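You operate a simulated robot arm through the tools that you are given. There is no shell and no other tool.

Carry out the task below with a simulated robot arm. There is one attempt and no reset: what you move stays moved.

JOB
Run in the white and green valve modules on the cylinder line till both show DONE.
Fine: both together, no spare hour; stand them back in their places; the other modules stay unrun. Set down upright: white valve module, what you pick out.

The check looks at the end state, three seconds after you hand in, the way a careful person would. Anything else that was tipped, shoved, dropped, spilled or broken makes it a failure.

ROBOT AND FRAMES
A 6-joint arm with a fingered hand, fixed in place. Base frame: the origin is at the foot of the arm, x ahead of it, y to its left, z up. Readings come in mm, degrees, newtons and seconds.
It reaches about 1346 mm from its shoulder. Its first joint turns from -149.0 to 149.0 degrees. Payload 3.5 kg.
The tool frame sits at the grasp point between the pads (the TCP): z along the fingers, y along the line on which they close. The tips reach 26 mm beyond it. The gripper opens to 132 mm. The gripper's body begins 73 mm behind the TCP. The gripper is a hand of 4 fingers: y runs from the thumb to the fingers, the wrist lies at [0, 0, -234] in the tool frame, and closing takes about 1.5 s.
Orientation is that of the tool frame in the base frame, as a unit quaternion [x, y, z, w]. With the fingers straight down and closing along the base's y, the tool's x points along the base's -x, its y along +y and its z along -z.

CONTROLS
- The arm moves only by the tool move_arm. Its argument "motion" is a list that holds one entry, the list of rows, each a list of 7 numbers: the shift along the tool's x, y, z in units of 250 mm (1.0 is 250 mm), then the turn, a rotation vector about the tool's x, y, z in units of 90 degrees (1.0 is 90 degrees), then the closure in counts, from 0 (fully open) to 255 (shut). In form: [[[x, y, z, ax, ay, az, hand], ...]]. A call has 1 to 20 rows; each row is the pose to reach, as a shift and turn from the pose commanded when the call began, along the tool's axes at that moment. A call with a number of a shift or a turn outside -1 to 1 is refused whole. A row lasts 0.2 s, in which the tool goes at most 50 mm and 8.6 degrees; a call with a longer step from one row to the next is refused whole, and so is a gripper value outside its range. Where a pose cannot be reached the arm comes as near as it can. A force on the tool above 70 N (or 10 N above the force at the start of the call, whichever is more), or a blocked arm, ends the call early, and 0.2 s more pass. The fingers move at their own pace (about 108 mm/s each) and stop on an object; they squeeze with about 25 N. The grip force told is the motor's: it shows also when the fingers shut on nothing. Time passes only in rows, and 0.2 s behind the last, so rows that repeat a pose let the fingers close. It gives the time, the measured TCP pose, the force on the tool (base axes), the opening and the grip force at its end, in the units of the frame above (readings bear some noise), with the torque about the TCP (base axes, N m) and any sound that the robot's microphone picked up, and new pictures: "pictures" is both (left out), scene, wrist or none.
- Cameras (640 x 400 px; columns grow to the right, rows downward): "scene" is fixed at [401.3, -663.8, 1539.8]; the picture's right is [0.87, -0.48, 0.00], its down [-0.29, -0.53, -0.80] and it looks along [0.39, 0.70, -0.60] (base axes); focal length 374 px, centre (320, 200). "wrist" rides on the gripper at [68, 2, -97] in the tool frame; the picture's right is [-0.03, 1.00, 0.00], its down [-0.82, -0.02, -0.58] and it looks along [-0.58, -0.01, 0.82] (tool axes); focal length 270 px, centre (320, 200). There is no depth. A picture from a camera that has moved, and an enlarged one, comes with that camera's place and axes in the base frame and with its lens. The place of the scene camera against the robot may be out by one fixed shift of up to 18 mm in any direction.
- lift_body(by): slides the trunk up (or, below 0, down) by that many mm; the arm rides with it, the base frame stays. It gives what a move gives, with no picture.
- preshape(shape): the hand has 4 fingers and takes this shape, open, in about a second: jaw (thumb against the fingers, like two jaws); tri (thumb and two fingers); tip (a fingertip pinch); poke (one finger out to press); point (the index stretched); flat (the hand flat); cup (the hand cupped); fist (a fist). The gripper value then closes the fingers along that shape, each until it touches; the sizes above hold for jaw. It gives what a move gives, with no picture.
- inspect(camera, box): a new picture of the part [left, top, right, bottom] of that camera's present view, enlarged. No time passes.
- hand_in(): hands the job in; it is judged then, once.

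Places have to be worked out from the pictures, the camera data and where the tool is seen. Open the gripper and draw the arm clear of the work before you hand the job in, unless the task says otherwise.

The tools are called after "Call:" by a JSON object that holds its "api" and its "payload". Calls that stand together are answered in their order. move_arm: Moves the arm, as the interface text tells. Its arguments: {"type":"object","properties":{"motion":{"type":"array","items":{"type":"array","items":{"type":"array","items":{"type":"number"}}}},"pictures":{"type":"string","enum":["both","scene","wrist","none"]}},"required":["motion"]} The other tools are called the same way: lift_body (by) slides the trunk up or down; preshape (shape) gives the hand a shape; inspect (camera, box) takes an enlarged picture of a part of a camera's view; hand_in () hands the job in.

At the start:

```text
t: 0.0
tool_pos: [687.0, 131.2, 1052.2]
ee_rot: [0.0, 1.0, 0.0, 0.001]
wrist_force: [0.3, 0.2, 0.0]
wrist_torque: [0.02, 0.01, -0.02]
opening: 132.2
grasp_force: 0.1
shape: jaw
trunk travel left (down, up): [-952.0, 18.0]
```

scene: 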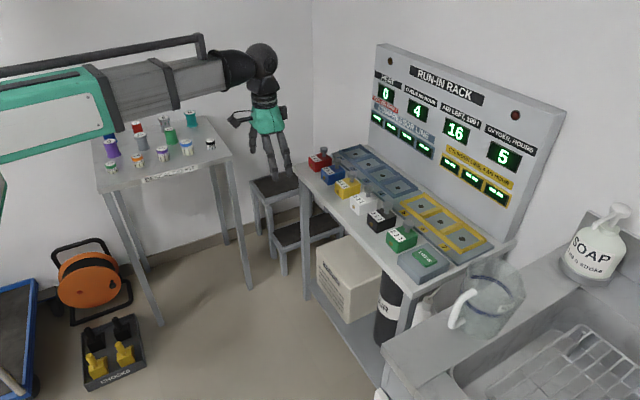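
wrist: 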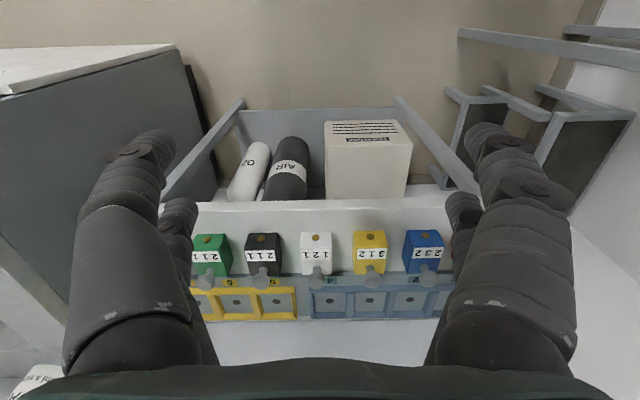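

The pictures show a run-in rack with six coloured modules, slots (blue and yellow), displays and some signs. I enlarge the rack's displays and bench first to read the rules.

Call:
{"api": "inspect", "payload": {"camera": "scene", "box": [360, 40, 570, 170]}}

Call:
{"api": "inspect", "payload": {"camera": "scene", "box": [290, 130, 500, 290]}}

Call:
{"api": "inspect", "payload": {"camera": "wrist", "box": [170, 190, 480, 360]}}

Call:
{"api": "inspect", "payload": {"camera": "scene", "box": [360, 90, 530, 220]}}

```text
3.05 times, centred on (465, 105) of scene
camera zoom: at [401.3, -663.8, 1539.8], right [0.87, -0.48, 0.0], down [-0.29, -0.53, -0.8], along [0.39, 0.7, -0.6], focal length 1139 px, centre (-122, 490)
```

zoom: 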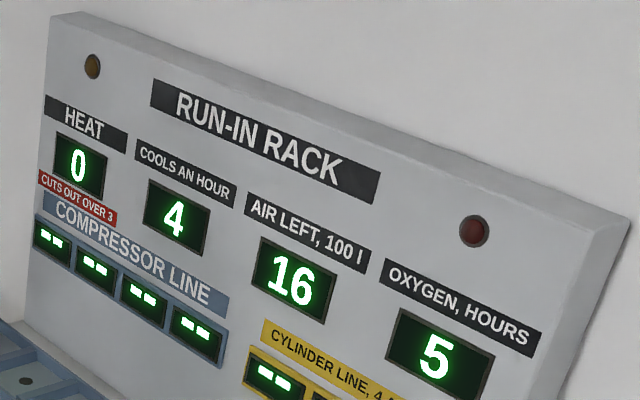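

```text
2.50 times, centred on (395, 210) of scene
camera zoom: at [401.3, -663.8, 1539.8], right [0.87, -0.48, 0.0], down [-0.29, -0.53, -0.8], along [0.39, 0.7, -0.6], focal length 934 px, centre (132, 175)
```

zoom: 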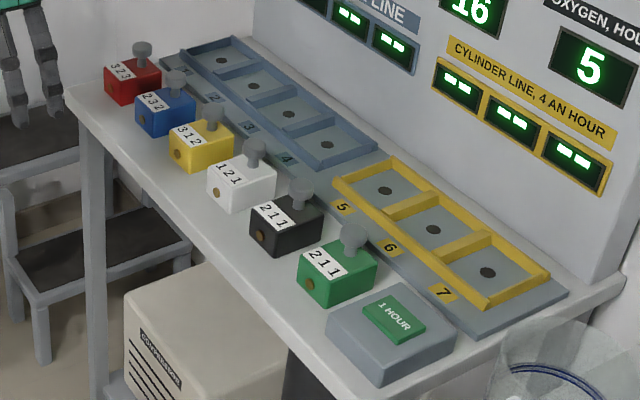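

```text
2.06 times, centred on (325, 275) of wrist
camera zoom: at [619.4, 133.5, 1148.6], right [0.03, 1.0, 0.0], down [0.82, -0.02, 0.58], along [0.58, -0.01, -0.82], focal length 558 px, centre (310, 45)
```

zoom: 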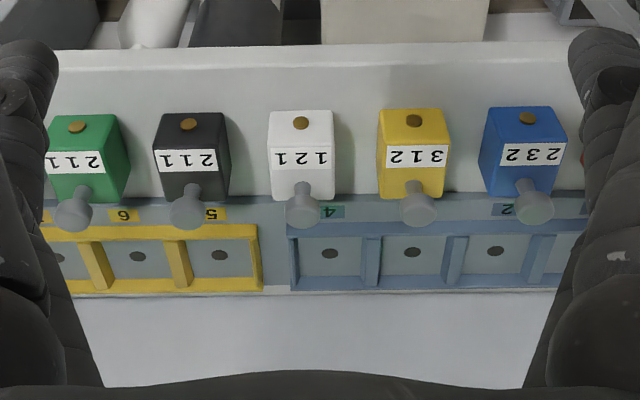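

```text
3.08 times, centred on (445, 155) of scene
camera zoom: at [401.3, -663.8, 1539.8], right [0.87, -0.48, 0.0], down [-0.29, -0.53, -0.8], along [0.39, 0.7, -0.6], focal length 1150 px, centre (-65, 338)
```

zoom: 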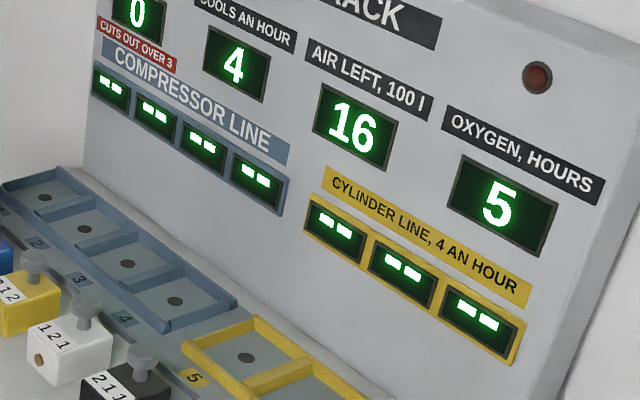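

The bench holds red 323, blue 232, yellow 312, white 121, black 211 and green 211, with cylinder slots 5–7 and a "1 HOUR" button. I look at the rest of the scene for any further notices, and at the hand from the wrist camera.

Call:
{"api": "inspect", "payload": {"camera": "scene", "box": [80, 90, 250, 200]}}

Call:
{"api": "inspect", "payload": {"camera": "scene", "box": [290, 220, 450, 350]}}

Call:
{"api": "inspect", "payload": {"camera": "wrist", "box": [0, 80, 640, 400]}}

Call:
{"api": "inspect", "payload": {"camera": "scene", "box": [380, 190, 500, 290]}}

```text
3.64 times, centred on (165, 145) of scene
camera zoom: at [401.3, -663.8, 1539.8], right [0.87, -0.48, 0.0], down [-0.29, -0.53, -0.8], along [0.39, 0.7, -0.6], focal length 1359 px, centre (884, 400)
```

zoom: 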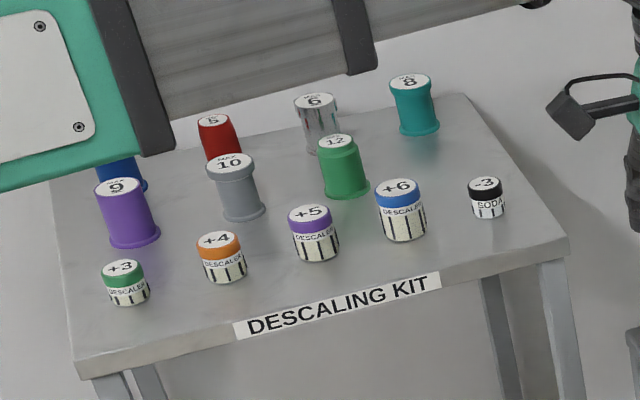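

```text
3.08 times, centred on (370, 285) of scene
camera zoom: at [401.3, -663.8, 1539.8], right [0.87, -0.48, 0.0], down [-0.29, -0.53, -0.8], along [0.39, 0.7, -0.6], focal length 1150 px, centre (166, -62)
```

zoom: 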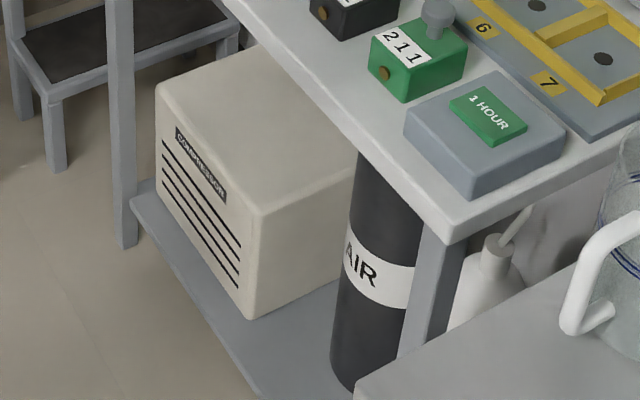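

```text
1.00 times, centred on (320, 240) of wrist (not enlarged: the box is as wide or as high as the picture)
camera zoom: at [619.4, 133.5, 1148.6], right [0.03, 1.0, 0.0], down [0.82, -0.02, 0.58], along [0.58, -0.01, -0.82], focal length 270 px, centre (320, 160)
```

zoom: 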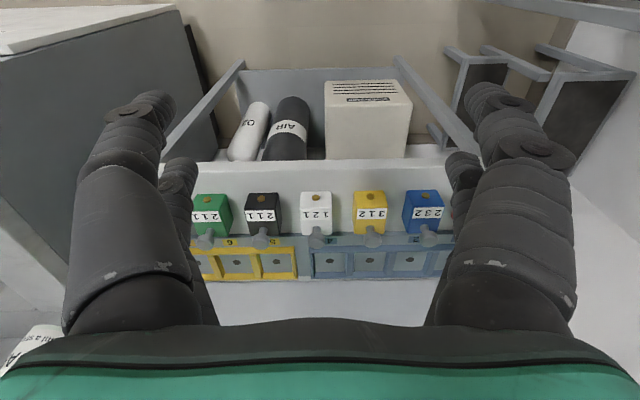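

```text
4.00 times, centred on (440, 240) of scene
camera zoom: at [401.3, -663.8, 1539.8], right [0.87, -0.48, 0.0], down [-0.29, -0.53, -0.8], along [0.39, 0.7, -0.6], focal length 1495 px, centre (-160, 40)
```

zoom: 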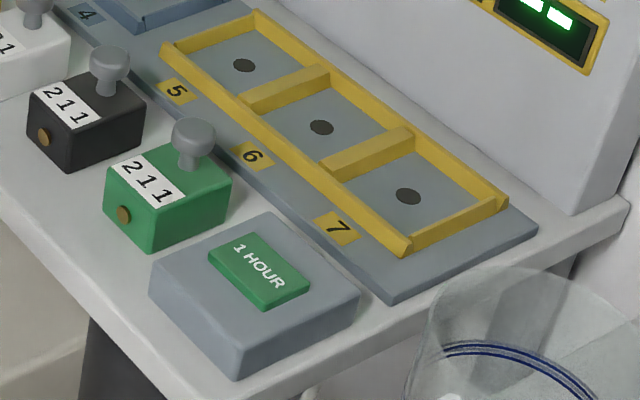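

The module bodies are boxes with a knob at the rear of the top; slots have low rims. I move the hand ahead and to the right, staying well above everything, to get closer wrist views of the bench.

Call:
{"api": "move_arm", "payload": {"motion": [[[-0.12, -0.09, 0.03, 0, 0, 0, 0], [-0.24, -0.18, 0.06, 0, 0, 0, 0], [-0.36, -0.27, 0.09, 0, 0, 0, 0], [-0.48, -0.36, 0.12, 0, 0, 0, 0], [-0.6, -0.45, 0.15, 0, 0, 0, 0], [-0.7, -0.53, 0.18, 0, 0, 0, 0], [-0.7, -0.53, 0.18, 0, 0, 0, 0]]], "pictures": "both"}}

```text
t: 1.6
tool_pos: [860.9, -1.8, 1053.3]
ee_rot: [0.0, 1.0, 0.0, 0.0]
wrist_force: [-0.2, -0.6, -0.1]
wrist_torque: [0.02, -0.01, -0.01]
opening: 131.9
grasp_force: 0.2
shape: jaw
out of reach, approached as far as the arm can: row 1, 2, 3, 4, 5, 6, 7
trunk travel left (down, up): [-952.0, 18.0]
camera wrist: at [793.5, 1.1, 1148.6], right [0.03, 1.0, 0.0], down [0.82, -0.02, 0.58], along [0.58, -0.01, -0.82], focal length 270 px, centre (320, 200)
```

scene: 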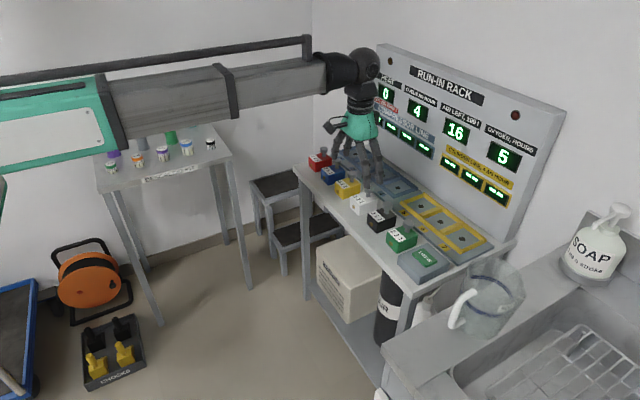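
wrist: 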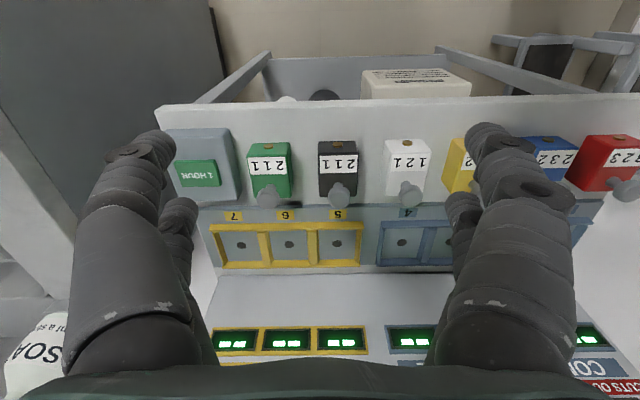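

The reading shows height did not change: the arm cannot move vertically by itself, so height must come from the trunk lift. I zoom the wrist view to locate modules, slots and the button.

Call:
{"api": "inspect", "payload": {"camera": "wrist", "box": [150, 90, 350, 215]}}

Call:
{"api": "inspect", "payload": {"camera": "wrist", "box": [300, 90, 500, 215]}}

Call:
{"api": "inspect", "payload": {"camera": "wrist", "box": [190, 190, 400, 290]}}

Call:
{"api": "inspect", "payload": {"camera": "scene", "box": [300, 40, 440, 210]}}

```text
3.20 times, centred on (250, 152) of wrist
camera zoom: at [793.5, 1.1, 1148.6], right [0.03, 1.0, 0.0], down [0.82, -0.02, 0.58], along [0.58, -0.01, -0.82], focal length 865 px, centre (544, 352)
```

zoom: 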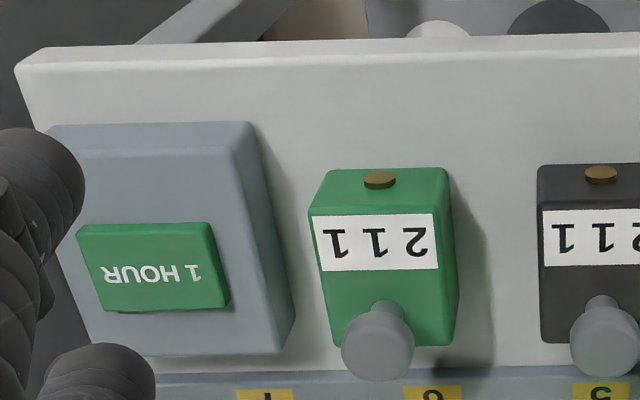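

```text
3.20 times, centred on (400, 152) of wrist
camera zoom: at [793.5, 1.1, 1148.6], right [0.03, 1.0, 0.0], down [0.82, -0.02, 0.58], along [0.58, -0.01, -0.82], focal length 865 px, centre (64, 352)
```

zoom: 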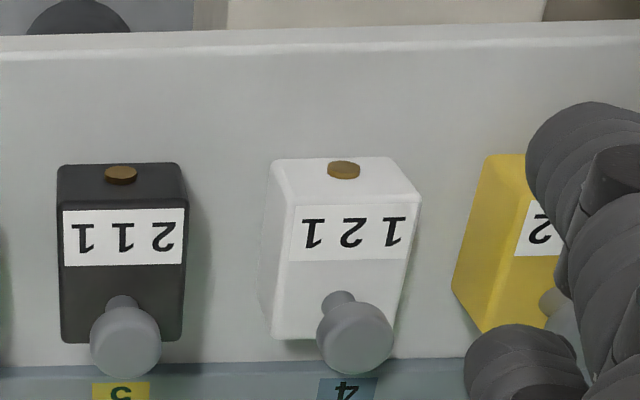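

```text
3.05 times, centred on (295, 240) of wrist
camera zoom: at [793.5, 1.1, 1148.6], right [0.03, 1.0, 0.0], down [0.82, -0.02, 0.58], along [0.58, -0.01, -0.82], focal length 824 px, centre (396, 78)
```

zoom: 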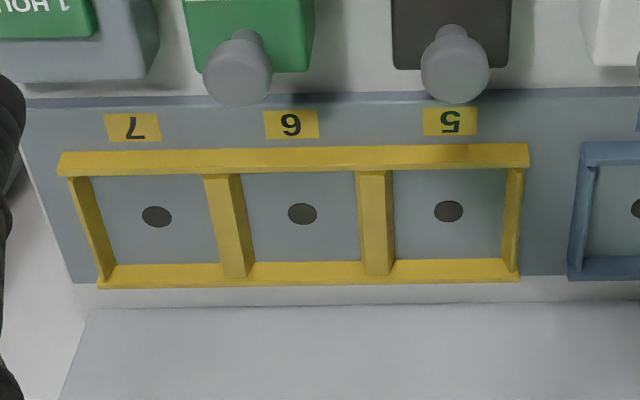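

```text
2.35 times, centred on (370, 125) of scene
camera zoom: at [401.3, -663.8, 1539.8], right [0.87, -0.48, 0.0], down [-0.29, -0.53, -0.8], along [0.39, 0.7, -0.6], focal length 880 px, centre (202, 376)
```

zoom: 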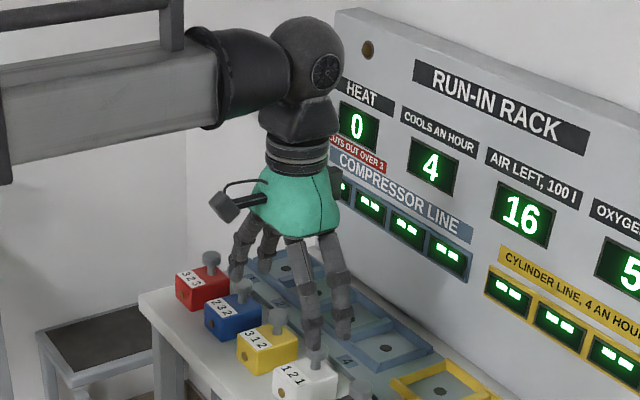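

I judge from two wrist views: white module centre near (984, 120), table z≈782, module top ≈822, slot floors ≈792 at y≈26, −62, −149 and x≈1142. I now move above the white module (height unchanged) with the hand partly closed to check finger geometry.

Call:
{"api": "move_arm", "payload": {"motion": [[[-0.1, 0.1, 0, 0, 0, 0, 85], [-0.2, 0.2, 0, 0, 0, 0, 85], [-0.3, 0.3, 0, 0, 0, 0, 85], [-0.4, 0.4, 0, 0, 0, 0, 85], [-0.492, 0.486, 0, 0, 0, 0, 85], [-0.492, 0.486, 0, 0, 0, 0, 85], [-0.492, 0.486, 0, 0, 0, 0, 85]]], "pictures": "both"}}

```text
t: 3.2
tool_pos: [985.6, 119.4, 1053.7]
ee_rot: [0.0, 1.0, 0.0, 0.0]
wrist_force: [0.4, -0.1, -0.1]
wrist_torque: [0.01, -0.04, -0.01]
opening: 88.3
grasp_force: 0.1
shape: jaw
out of reach, approached as far as the arm can: row 2, 3, 4, 5, 6, 7
trunk travel left (down, up): [-952.0, 18.0]
camera wrist: at [918.3, 121.4, 1148.7], right [0.03, 1.0, 0.0], down [0.82, -0.02, 0.58], along [0.58, -0.01, -0.82], focal length 270 px, centre (320, 200)
```

scene: 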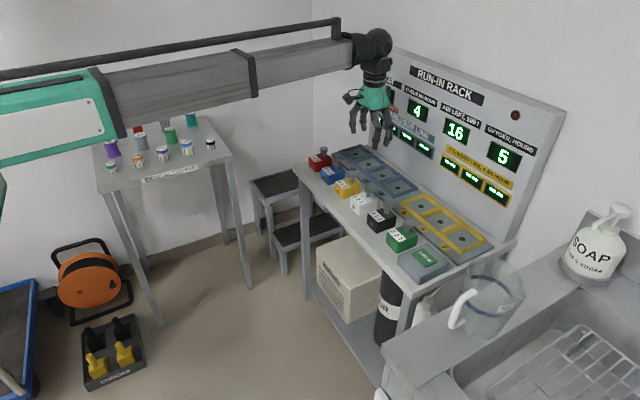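
wrist: 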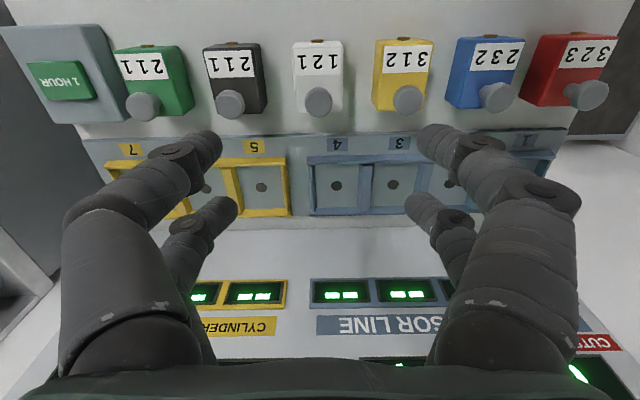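

The fingers are two per side at about ±20 mm along x, tips near ±44 mm. I zoom the wrist view now taken from above the white module to refine its edges.

Call:
{"api": "inspect", "payload": {"camera": "wrist", "box": [190, 20, 450, 140]}}

Call:
{"api": "inspect", "payload": {"camera": "wrist", "box": [0, 10, 200, 135]}}

Call:
{"api": "inspect", "payload": {"camera": "wrist", "box": [200, 120, 440, 270]}}

```text
2.46 times, centred on (320, 80) of wrist
camera zoom: at [918.3, 121.4, 1148.7], right [0.03, 1.0, 0.0], down [0.82, -0.02, 0.58], along [0.58, -0.01, -0.82], focal length 665 px, centre (320, 495)
```

zoom: 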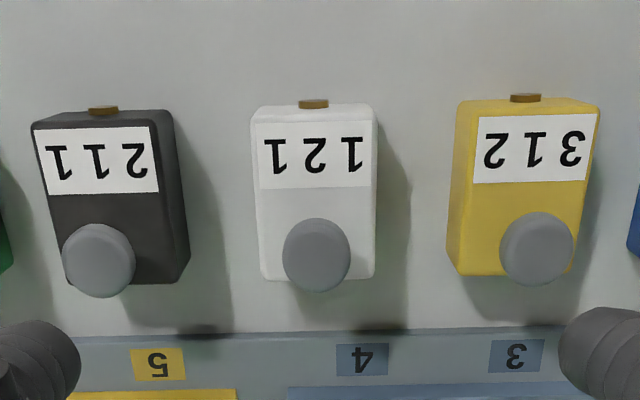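

```text
3.20 times, centred on (100, 72) of wrist
camera zoom: at [918.3, 121.4, 1148.7], right [0.03, 1.0, 0.0], down [0.82, -0.02, 0.58], along [0.58, -0.01, -0.82], focal length 865 px, centre (1024, 608)
```

zoom: 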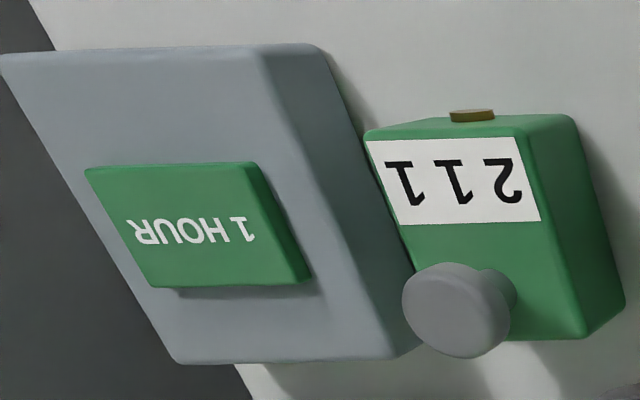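

```text
2.67 times, centred on (320, 195) of wrist
camera zoom: at [918.3, 121.4, 1148.7], right [0.03, 1.0, 0.0], down [0.82, -0.02, 0.58], along [0.58, -0.01, -0.82], focal length 721 px, centre (320, 213)
```

zoom: 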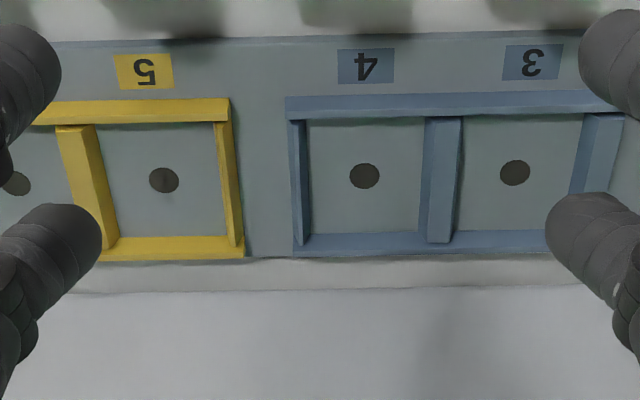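

White sits at x≈950–1020, y≈92–146, so my TCP at (985.6, 119.4) is nearly centred. I lower the trunk by 150 mm, which keeps the tips well above the knobs, then check.

Call:
{"api": "lift_body", "payload": {"by": -150}}

```text
t: 5.0
tool_pos: [986.1, 118.8, 901.8]
ee_rot: [0.0, 1.0, 0.0, -0.001]
wrist_force: [0.2, -0.2, -0.4]
wrist_torque: [0.01, 0.01, -0.01]
opening: 88.3
grasp_force: 0.0
shape: jaw
trunk travel left (down, up): [-802.0, 168.0]
```

The tool came down to z≈902 as expected. I narrow the fingers to about 72 mm and take a wrist and scene picture before going lower.

Call:
{"api": "move_arm", "payload": {"motion": [[[0.004, 0.0, 0, 0, 0, 0, 114], [0.004, 0.0, 0, 0, 0, 0, 114], [0.004, 0.0, 0, 0, 0, 0, 114]]], "pictures": "both"}}

Call:
{"api": "inspect", "payload": {"camera": "scene", "box": [290, 100, 450, 250]}}

```text
t: 5.8
tool_pos: [985.1, 119.0, 902.6]
ee_rot: [-0.001, 1.0, 0.0, 0.0]
wrist_force: [0.5, -0.8, -0.9]
wrist_torque: [0.0, 0.01, -0.02]
opening: 73.6
grasp_force: 0.0
shape: jaw
trunk travel left (down, up): [-802.0, 168.0]
camera wrist: at [917.8, 121.5, 998.6], right [0.03, 1.0, 0.0], down [0.82, -0.02, 0.58], along [0.58, -0.01, -0.82], focal length 270 px, centre (320, 200)
```

scene: 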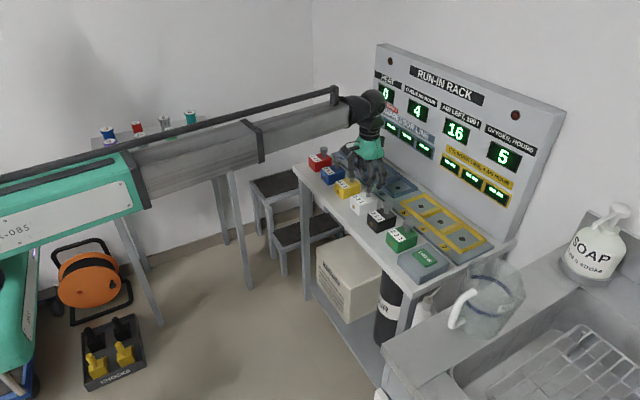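
wrist: 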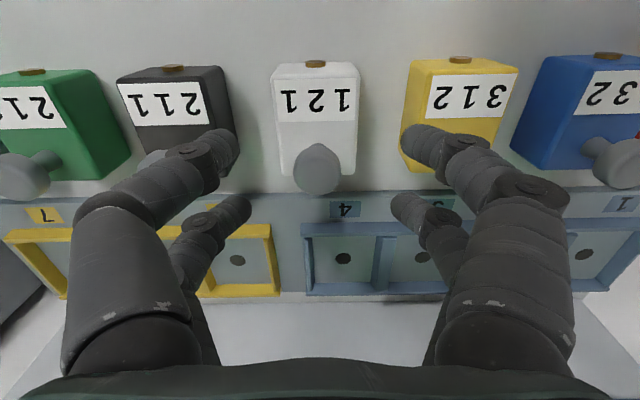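

```text
2.67 times, centred on (370, 175) of scene
camera zoom: at [401.3, -663.8, 1539.8], right [0.87, -0.48, 0.0], down [-0.29, -0.53, -0.8], along [0.39, 0.7, -0.6], focal length 997 px, centre (187, 267)
```

zoom: 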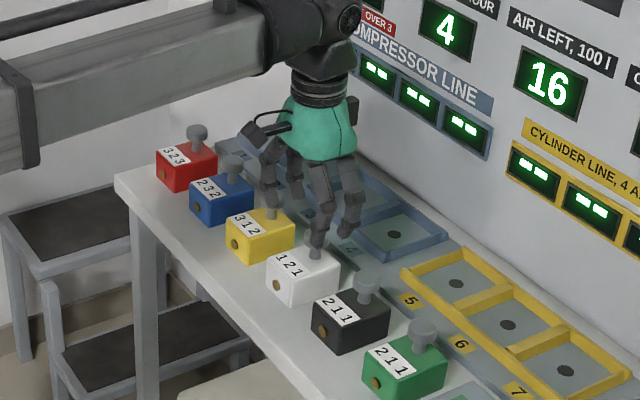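

The fingers straddle the white module with room to the neighbours. I zoom in to pin the module's top height before lowering further.

Call:
{"api": "inspect", "payload": {"camera": "wrist", "box": [220, 40, 420, 165]}}

Call:
{"api": "inspect", "payload": {"camera": "wrist", "box": [220, 130, 420, 300]}}

```text
3.20 times, centred on (320, 102) of wrist
camera zoom: at [917.8, 121.5, 998.6], right [0.03, 1.0, 0.0], down [0.82, -0.02, 0.58], along [0.58, -0.01, -0.82], focal length 865 px, centre (320, 512)
```

zoom: 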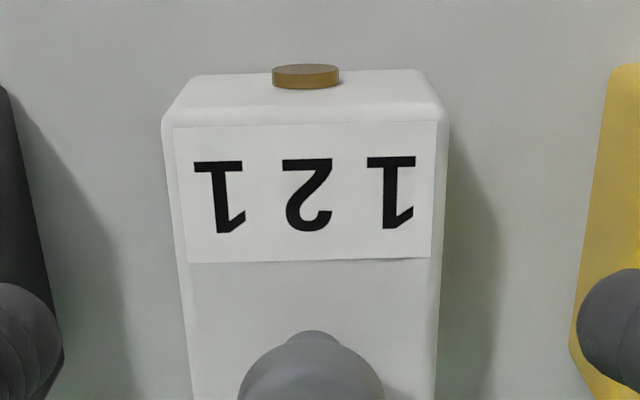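

```text
2.35 times, centred on (320, 215) of wrist
camera zoom: at [917.8, 121.5, 998.6], right [0.03, 1.0, 0.0], down [0.82, -0.02, 0.58], along [0.58, -0.01, -0.82], focal length 636 px, centre (320, 165)
```

zoom: 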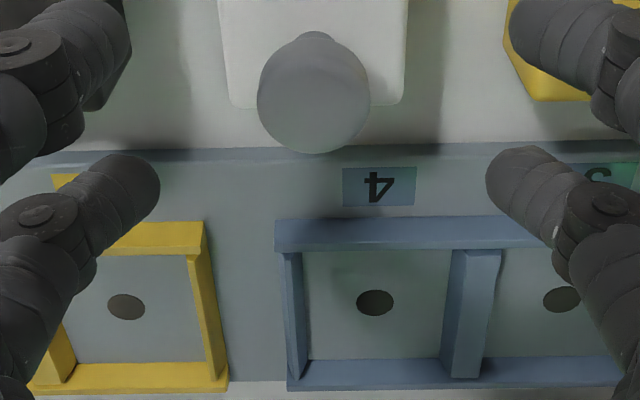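

The label scale gives the module top at z≈822. I lower 60 mm to bring tips near the module's top and check the alignment.

Call:
{"api": "lift_body", "payload": {"by": -60}}

Call:
{"api": "inspect", "payload": {"camera": "wrist", "box": [0, 0, 640, 400]}}

Call:
{"api": "inspect", "payload": {"camera": "scene", "box": [310, 130, 430, 240]}}

```text
t: 6.8
tool_pos: [986.1, 119.9, 842.6]
ee_rot: [0.0, 1.0, -0.001, 0.0]
wrist_force: [-1.1, -0.4, 0.0]
wrist_torque: [0.05, 0.0, 0.0]
opening: 73.6
grasp_force: 0.0
shape: jaw
trunk travel left (down, up): [-742.0, 228.0]
```

```text
1.00 times, centred on (320, 200) of wrist (not enlarged: the box is as wide or as high as the picture)
camera zoom: at [917.8, 121.5, 938.7], right [0.03, 1.0, 0.0], down [0.82, -0.02, 0.58], along [0.58, -0.01, -0.82], focal length 270 px, centre (320, 200)
```

zoom: 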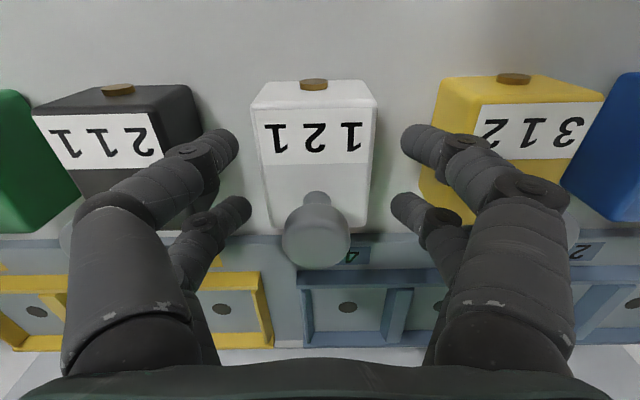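

```text
3.64 times, centred on (370, 185) of scene
camera zoom: at [401.3, -663.8, 1539.8], right [0.87, -0.48, 0.0], down [-0.29, -0.53, -0.8], along [0.39, 0.7, -0.6], focal length 1359 px, centre (138, 254)
```

zoom: 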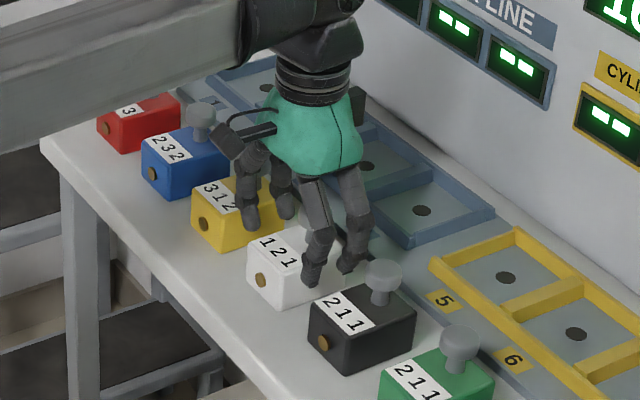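

The module is centred between the four fingertips. I lower another 18 mm so the tips reach z≈798 alongside the body, still above the table, then close.

Call:
{"api": "lift_body", "payload": {"by": -18}}

Call:
{"api": "inspect", "payload": {"camera": "wrist", "box": [0, 0, 640, 400]}}

```text
t: 7.4
tool_pos: [987.3, 119.4, 824.7]
ee_rot: [0.0, 1.0, 0.001, 0.0]
wrist_force: [-0.1, -0.7, -0.2]
wrist_torque: [0.03, 0.02, -0.01]
opening: 73.6
grasp_force: 0.0
shape: jaw
trunk travel left (down, up): [-724.0, 246.0]
```

```text
1.00 times, centred on (320, 200) of wrist (not enlarged: the box is as wide or as high as the picture)
camera zoom: at [917.8, 121.5, 920.6], right [0.03, 1.0, 0.0], down [0.82, -0.02, 0.58], along [0.58, -0.01, -0.82], focal length 270 px, centre (320, 200)
```

zoom: 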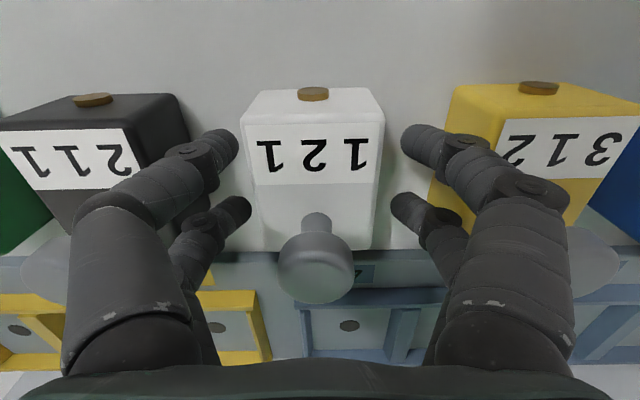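

Everything is clear of the neighbours. I close the fingers on the white body and let them settle.

Call:
{"api": "move_arm", "payload": {"motion": [[[0, 0, 0, 0, 0, 0, 150], [0, 0, 0, 0, 0, 0, 200], [0, 0, 0, 0, 0, 0, 255], [0, 0, 0, 0, 0, 0, 255], [0, 0, 0, 0, 0, 0, 255], [0, 0, 0, 0, 0, 0, 255], [0, 0, 0, 0, 0, 0, 255]]], "pictures": "wrist"}}

```text
t: 9.0
tool_pos: [986.7, 119.0, 824.9]
ee_rot: [0.0, 1.0, -0.001, -0.001]
wrist_force: [-0.7, -0.6, 0.2]
wrist_torque: [-0.01, 0.04, 0.02]
opening: 49.7
grasp_force: 25.1
shape: jaw
trunk travel left (down, up): [-724.0, 246.0]
camera wrist: at [918.0, 121.5, 920.4], right [0.03, 1.0, 0.0], down [0.82, -0.02, 0.58], along [0.58, -0.01, -0.82], focal length 270 px, centre (320, 200)
```

wrist: 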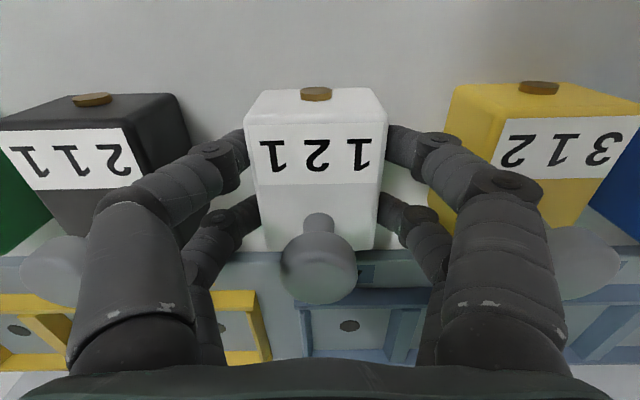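

Gripped at 25 N with the module barely moved. I lift 15 mm to check the hold and weight.

Call:
{"api": "lift_body", "payload": {"by": 15}}

Call:
{"api": "inspect", "payload": {"camera": "wrist", "box": [0, 0, 640, 400]}}

Call:
{"api": "inspect", "payload": {"camera": "scene", "box": [310, 130, 430, 240]}}

```text
t: 9.6
tool_pos: [987.4, 119.0, 839.6]
ee_rot: [0.0, 1.0, 0.0, 0.0]
wrist_force: [-0.2, 0.5, -4.0]
wrist_torque: [-0.01, 0.02, 0.0]
opening: 49.3
grasp_force: 25.6
shape: jaw
trunk travel left (down, up): [-739.0, 231.0]
```

```text
1.00 times, centred on (320, 200) of wrist (not enlarged: the box is as wide or as high as the picture)
camera zoom: at [918.1, 121.6, 935.4], right [0.03, 1.0, 0.0], down [0.82, -0.02, 0.58], along [0.58, -0.01, -0.82], focal length 270 px, centre (320, 200)
```

zoom: 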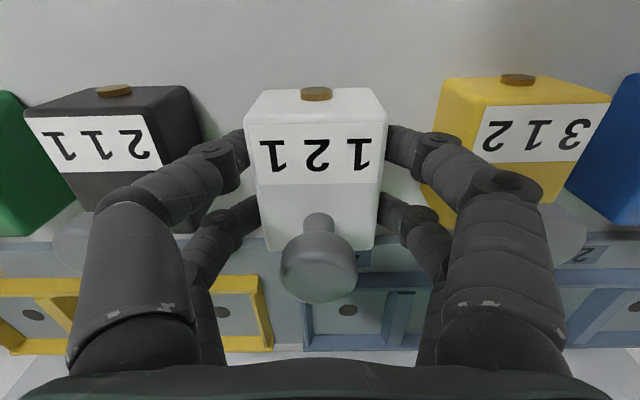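

```text
3.64 times, centred on (370, 185) of scene
camera zoom: at [401.3, -663.8, 1539.8], right [0.87, -0.48, 0.0], down [-0.29, -0.53, -0.8], along [0.39, 0.7, -0.6], focal length 1359 px, centre (138, 254)
```

zoom: 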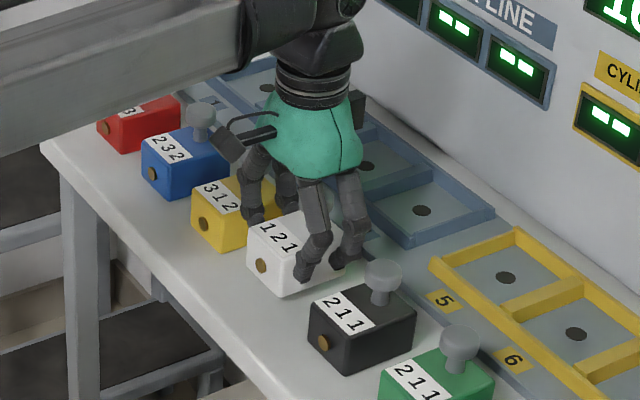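

The hold is firm (about 4 N of weight, upright). I lift another 70 mm so the module clears the neighbouring knobs.

Call:
{"api": "lift_body", "payload": {"by": 70}}

```text
t: 10.7
tool_pos: [985.4, 118.8, 909.1]
ee_rot: [0.0, 1.0, 0.001, 0.0]
wrist_force: [0.4, -0.7, -3.3]
wrist_torque: [0.03, 0.01, 0.0]
opening: 49.8
grasp_force: 25.7
shape: jaw
trunk travel left (down, up): [-809.0, 161.0]
```

At z≈909 the module's bottom is around 867, above all knobs. I carry it forward first and then right to above slot 5 at about (1143, 26).

Call:
{"api": "move_arm", "payload": {"motion": [[[-0.13, -0.02, 0, 0, 0, 0, 255], [-0.27, -0.07, 0, 0, 0, 0, 255], [-0.4, -0.14, 0, 0, 0, 0, 255], [-0.5, -0.22, 0, 0, 0, 0, 255], [-0.58, -0.3, 0, 0, 0, 0, 255], [-0.626, -0.372, 0, 0, 0, 0, 255], [-0.626, -0.372, 0, 0, 0, 0, 255], [-0.626, -0.372, 0, 0, 0, 0, 255]]], "pictures": "both"}}

```text
t: 12.5
tool_pos: [1140.6, 25.3, 909.8]
ee_rot: [0.0, 1.0, 0.0, 0.0]
wrist_force: [-0.2, -0.5, -3.1]
wrist_torque: [-0.01, 0.0, -0.01]
opening: 49.6
grasp_force: 24.8
shape: jaw
trunk travel left (down, up): [-809.0, 161.0]
camera wrist: at [1074.0, 28.0, 1005.3], right [0.03, 1.0, 0.0], down [0.82, -0.02, 0.58], along [0.58, -0.01, -0.82], focal length 270 px, centre (320, 200)
```

scene: 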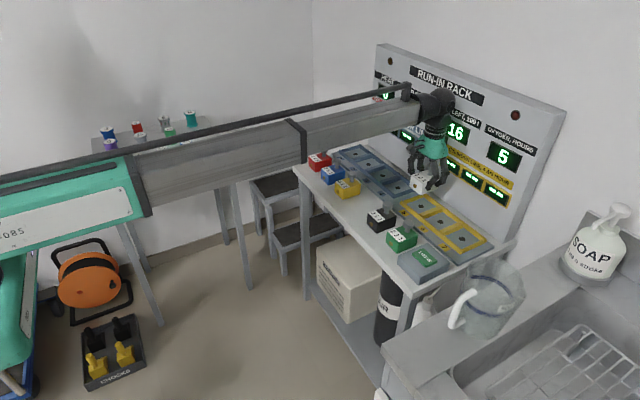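
wrist: 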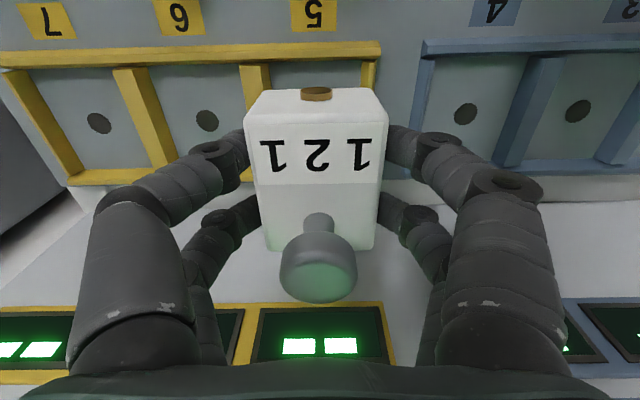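

The module is over slot 5. I zoom on the slot edges to align it precisely before lowering.

Call:
{"api": "inspect", "payload": {"camera": "wrist", "box": [200, 20, 440, 130]}}

Call:
{"api": "inspect", "payload": {"camera": "wrist", "box": [0, 20, 240, 200]}}

Call:
{"api": "inspect", "payload": {"camera": "wrist", "box": [220, 80, 420, 205]}}

Call:
{"api": "inspect", "payload": {"camera": "scene", "box": [370, 80, 510, 270]}}

```text
2.67 times, centred on (320, 75) of wrist
camera zoom: at [1074.0, 28.0, 1005.3], right [0.03, 1.0, 0.0], down [0.82, -0.02, 0.58], along [0.58, -0.01, -0.82], focal length 721 px, centre (320, 533)
```

zoom: 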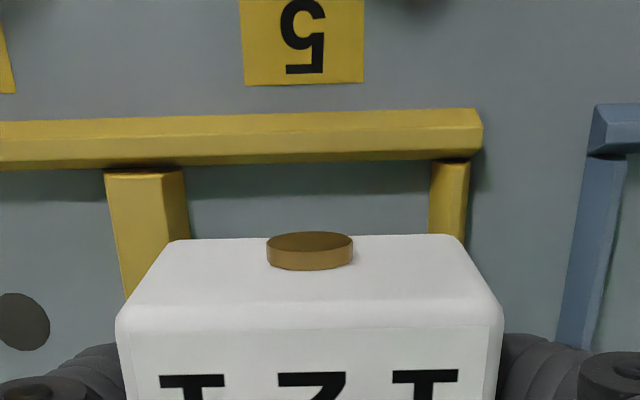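

```text
2.22 times, centred on (120, 110) of wrist
camera zoom: at [1074.0, 28.0, 1005.3], right [0.03, 1.0, 0.0], down [0.82, -0.02, 0.58], along [0.58, -0.01, -0.82], focal length 601 px, centre (764, 400)
```

zoom: 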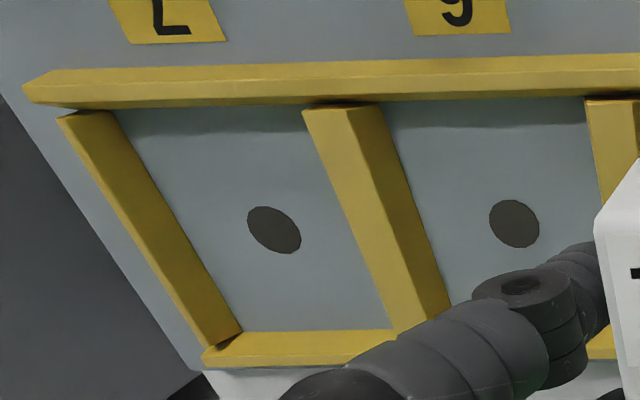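

```text
3.20 times, centred on (320, 142) of wrist
camera zoom: at [1074.0, 28.0, 1005.3], right [0.03, 1.0, 0.0], down [0.82, -0.02, 0.58], along [0.58, -0.01, -0.82], focal length 865 px, centre (320, 384)
```

zoom: 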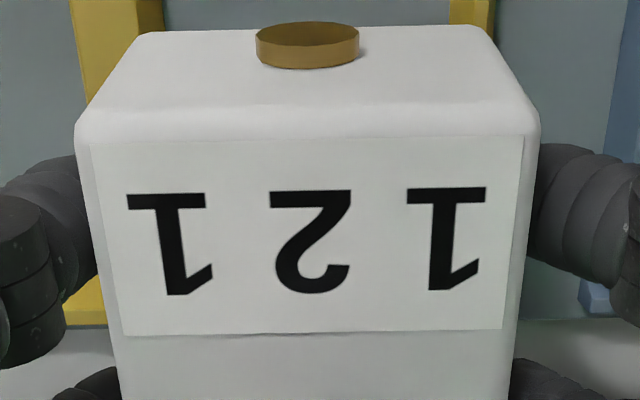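

```text
2.11 times, centred on (440, 175) of scene
camera zoom: at [401.3, -663.8, 1539.8], right [0.87, -0.48, 0.0], down [-0.29, -0.53, -0.8], along [0.39, 0.7, -0.6], focal length 787 px, centre (67, 253)
```

zoom: 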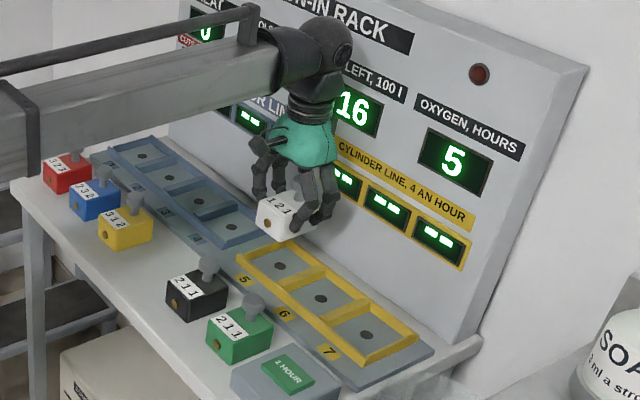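

Slot 5's inner space spans y≈−6.6…59 and x≈1102…1185, so the module is centred but for ~2 mm in x. I shift 2 mm forward and then lower in stages.

Call:
{"api": "move_arm", "payload": {"motion": [[[-0.007, 0.001, 0, 0, 0, 0, 255], [-0.007, 0.001, 0, 0, 0, 0, 255]]], "pictures": "none"}}

Call:
{"api": "lift_body", "payload": {"by": -56}}

Call:
{"api": "inspect", "payload": {"camera": "wrist", "box": [160, 40, 480, 240]}}

Call:
{"api": "inspect", "payload": {"camera": "scene", "box": [380, 130, 500, 260]}}

```text
t: 13.1
tool_pos: [1144.6, 27.4, 909.8]
ee_rot: [-0.001, 1.0, 0.0, -0.001]
wrist_force: [0.5, -1.1, -3.6]
wrist_torque: [-0.02, -0.01, 0.0]
opening: 49.9
grasp_force: 25.1
shape: jaw
trunk travel left (down, up): [-809.0, 161.0]
```

```text
t: 14.1
tool_pos: [1143.3, 26.0, 854.1]
ee_rot: [0.0, 1.0, 0.0, 0.0]
wrist_force: [0.2, -0.2, -3.3]
wrist_torque: [0.04, 0.01, -0.01]
opening: 49.3
grasp_force: 24.8
shape: jaw
trunk travel left (down, up): [-753.0, 217.0]
```

```text
2.00 times, centred on (320, 140) of wrist
camera zoom: at [1075.7, 28.6, 949.4], right [0.03, 1.0, 0.0], down [0.82, -0.02, 0.58], along [0.58, -0.01, -0.82], focal length 541 px, centre (320, 320)
```

zoom: 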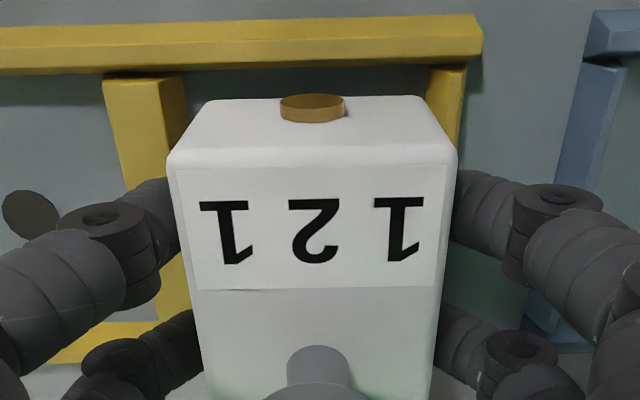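

```text
3.08 times, centred on (440, 195) of scene
camera zoom: at [401.3, -663.8, 1539.8], right [0.87, -0.48, 0.0], down [-0.29, -0.53, -0.8], along [0.39, 0.7, -0.6], focal length 1150 px, centre (-49, 215)
```

zoom: 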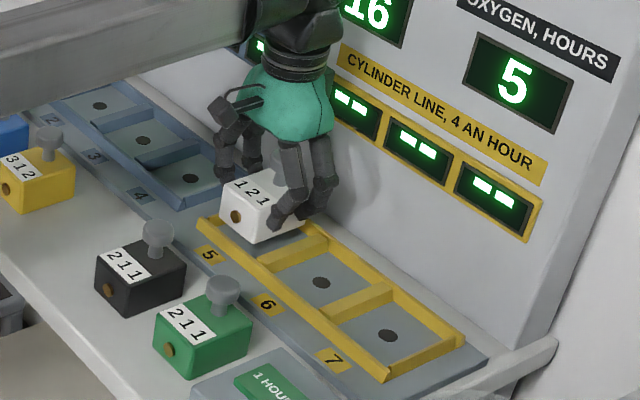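

The module's lower edge lies inside the slot's walls with ~5 mm each side; I nudge 1 mm in −y and lower 12 mm, then in small steps while watching force.

Call:
{"api": "move_arm", "payload": {"motion": [[[-0.003, -0.004, 0, 0, 0, 0, 255], [-0.003, -0.004, 0, 0, 0, 0, 255]]], "pictures": "none"}}

Call:
{"api": "lift_body", "payload": {"by": -12}}

Call:
{"api": "inspect", "payload": {"camera": "wrist", "box": [160, 40, 480, 240]}}

```text
t: 14.7
tool_pos: [1145.1, 26.9, 853.9]
ee_rot: [0.0, 1.0, 0.0, 0.0]
wrist_force: [-0.8, 0.3, -2.7]
wrist_torque: [-0.01, 0.0, 0.02]
opening: 49.2
grasp_force: 25.0
shape: jaw
trunk travel left (down, up): [-753.0, 217.0]
```

```text
t: 15.3
tool_pos: [1143.5, 25.9, 840.7]
ee_rot: [0.0, 1.0, 0.0, -0.001]
wrist_force: [-0.7, -0.7, -3.6]
wrist_torque: [0.0, 0.02, 0.02]
opening: 49.4
grasp_force: 25.0
shape: jaw
trunk travel left (down, up): [-741.0, 229.0]
```

```text
2.00 times, centred on (320, 140) of wrist
camera zoom: at [1075.9, 27.4, 937.3], right [0.03, 1.0, 0.0], down [0.82, -0.02, 0.58], along [0.58, -0.01, -0.82], focal length 541 px, centre (320, 320)
```

zoom: 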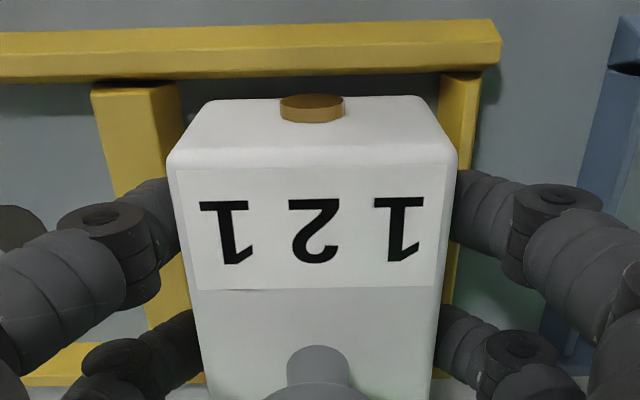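

Still free (force unchanged) and inside the walls. I lower in 3 mm steps until contact shows.

Call:
{"api": "lift_body", "payload": {"by": -3}}

Call:
{"api": "lift_body", "payload": {"by": -2}}

```text
t: 15.8
tool_pos: [1144.8, 24.3, 839.0]
ee_rot: [0.0, 1.0, 0.0, 0.0]
wrist_force: [0.2, -0.5, -3.9]
wrist_torque: [0.04, 0.03, 0.01]
opening: 49.6
grasp_force: 25.7
shape: jaw
trunk travel left (down, up): [-738.0, 232.0]
```

```text
t: 16.3
tool_pos: [1144.3, 25.6, 836.9]
ee_rot: [0.001, 1.0, 0.001, 0.001]
wrist_force: [0.2, 0.3, -1.3]
wrist_torque: [-0.02, 0.04, 0.0]
opening: 49.2
grasp_force: 25.4
shape: jaw
trunk travel left (down, up): [-736.0, 234.0]
```

The load dropped to 1.3 N, so something is touching down. I go 1 mm more and look.

Call:
{"api": "lift_body", "payload": {"by": -1}}

Call:
{"api": "inspect", "payload": {"camera": "wrist", "box": [120, 40, 520, 290]}}

Call:
{"api": "inspect", "payload": {"camera": "scene", "box": [400, 150, 500, 250]}}

```text
t: 16.8
tool_pos: [1144.2, 25.0, 836.1]
ee_rot: [0.0, 1.0, 0.001, 0.001]
wrist_force: [2.6, -0.1, 4.8]
wrist_torque: [-0.05, -0.04, 0.02]
opening: 49.6
grasp_force: 25.1
shape: jaw
trunk travel left (down, up): [-735.0, 235.0]
```

```text
1.60 times, centred on (320, 165) of wrist
camera zoom: at [1075.6, 27.4, 932.1], right [0.03, 1.0, 0.0], down [0.82, -0.02, 0.58], along [0.58, -0.01, -0.82], focal length 432 px, centre (320, 256)
```

zoom: 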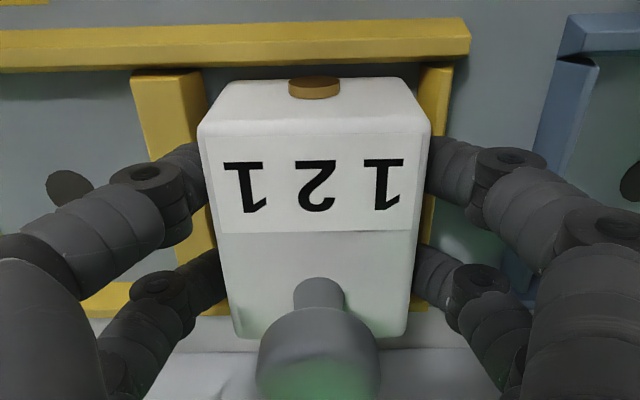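

```text
4.00 times, centred on (450, 200) of scene
camera zoom: at [401.3, -663.8, 1539.8], right [0.87, -0.48, 0.0], down [-0.29, -0.53, -0.8], along [0.39, 0.7, -0.6], focal length 1495 px, centre (-200, 200)
```

zoom: 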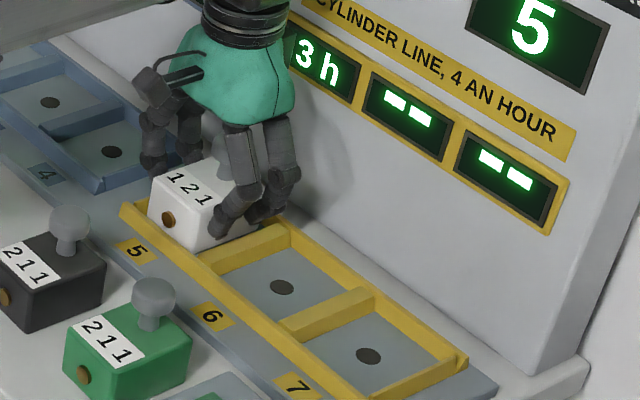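

The slot 5 display now shows "3h", so the white module is seated (its run is three hours, one digit per hour). I open the fingers to release it.

Call:
{"api": "move_arm", "payload": {"motion": [[[0, 0, 0, 0, 0, 0, 150], [0, 0, 0, 0, 0, 0, 125], [0, 0, 0, 0, 0, 0, 112], [0, 0, 0, 0, 0, 0, 112], [0, 0, 0, 0, 0, 0, 112]]], "pictures": "both"}}

```text
t: 18.0
tool_pos: [1143.1, 25.8, 836.5]
ee_rot: [-0.001, 1.0, 0.0, 0.001]
wrist_force: [-0.1, 0.2, 0.1]
wrist_torque: [0.01, -0.02, 0.02]
opening: 73.5
grasp_force: 0.2
shape: jaw
trunk travel left (down, up): [-735.0, 235.0]
camera wrist: at [1075.7, 27.4, 931.6], right [0.03, 1.0, 0.0], down [0.82, -0.02, 0.58], along [0.58, -0.01, -0.82], focal length 270 px, centre (320, 200)
```

scene: 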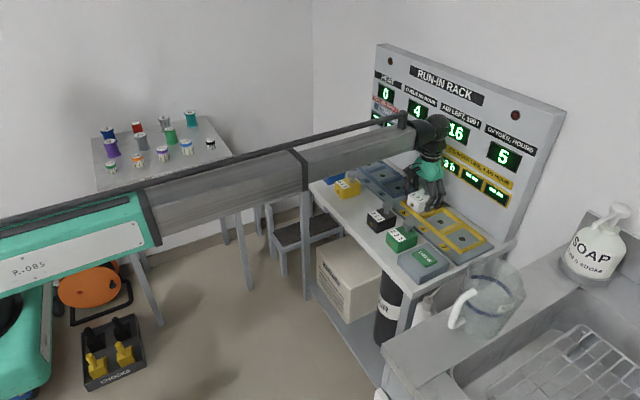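
wrist: 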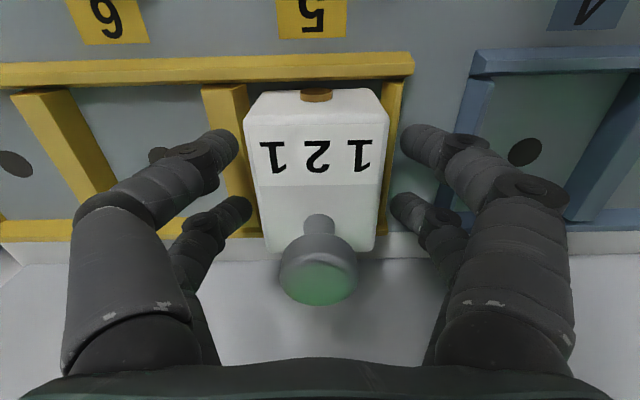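

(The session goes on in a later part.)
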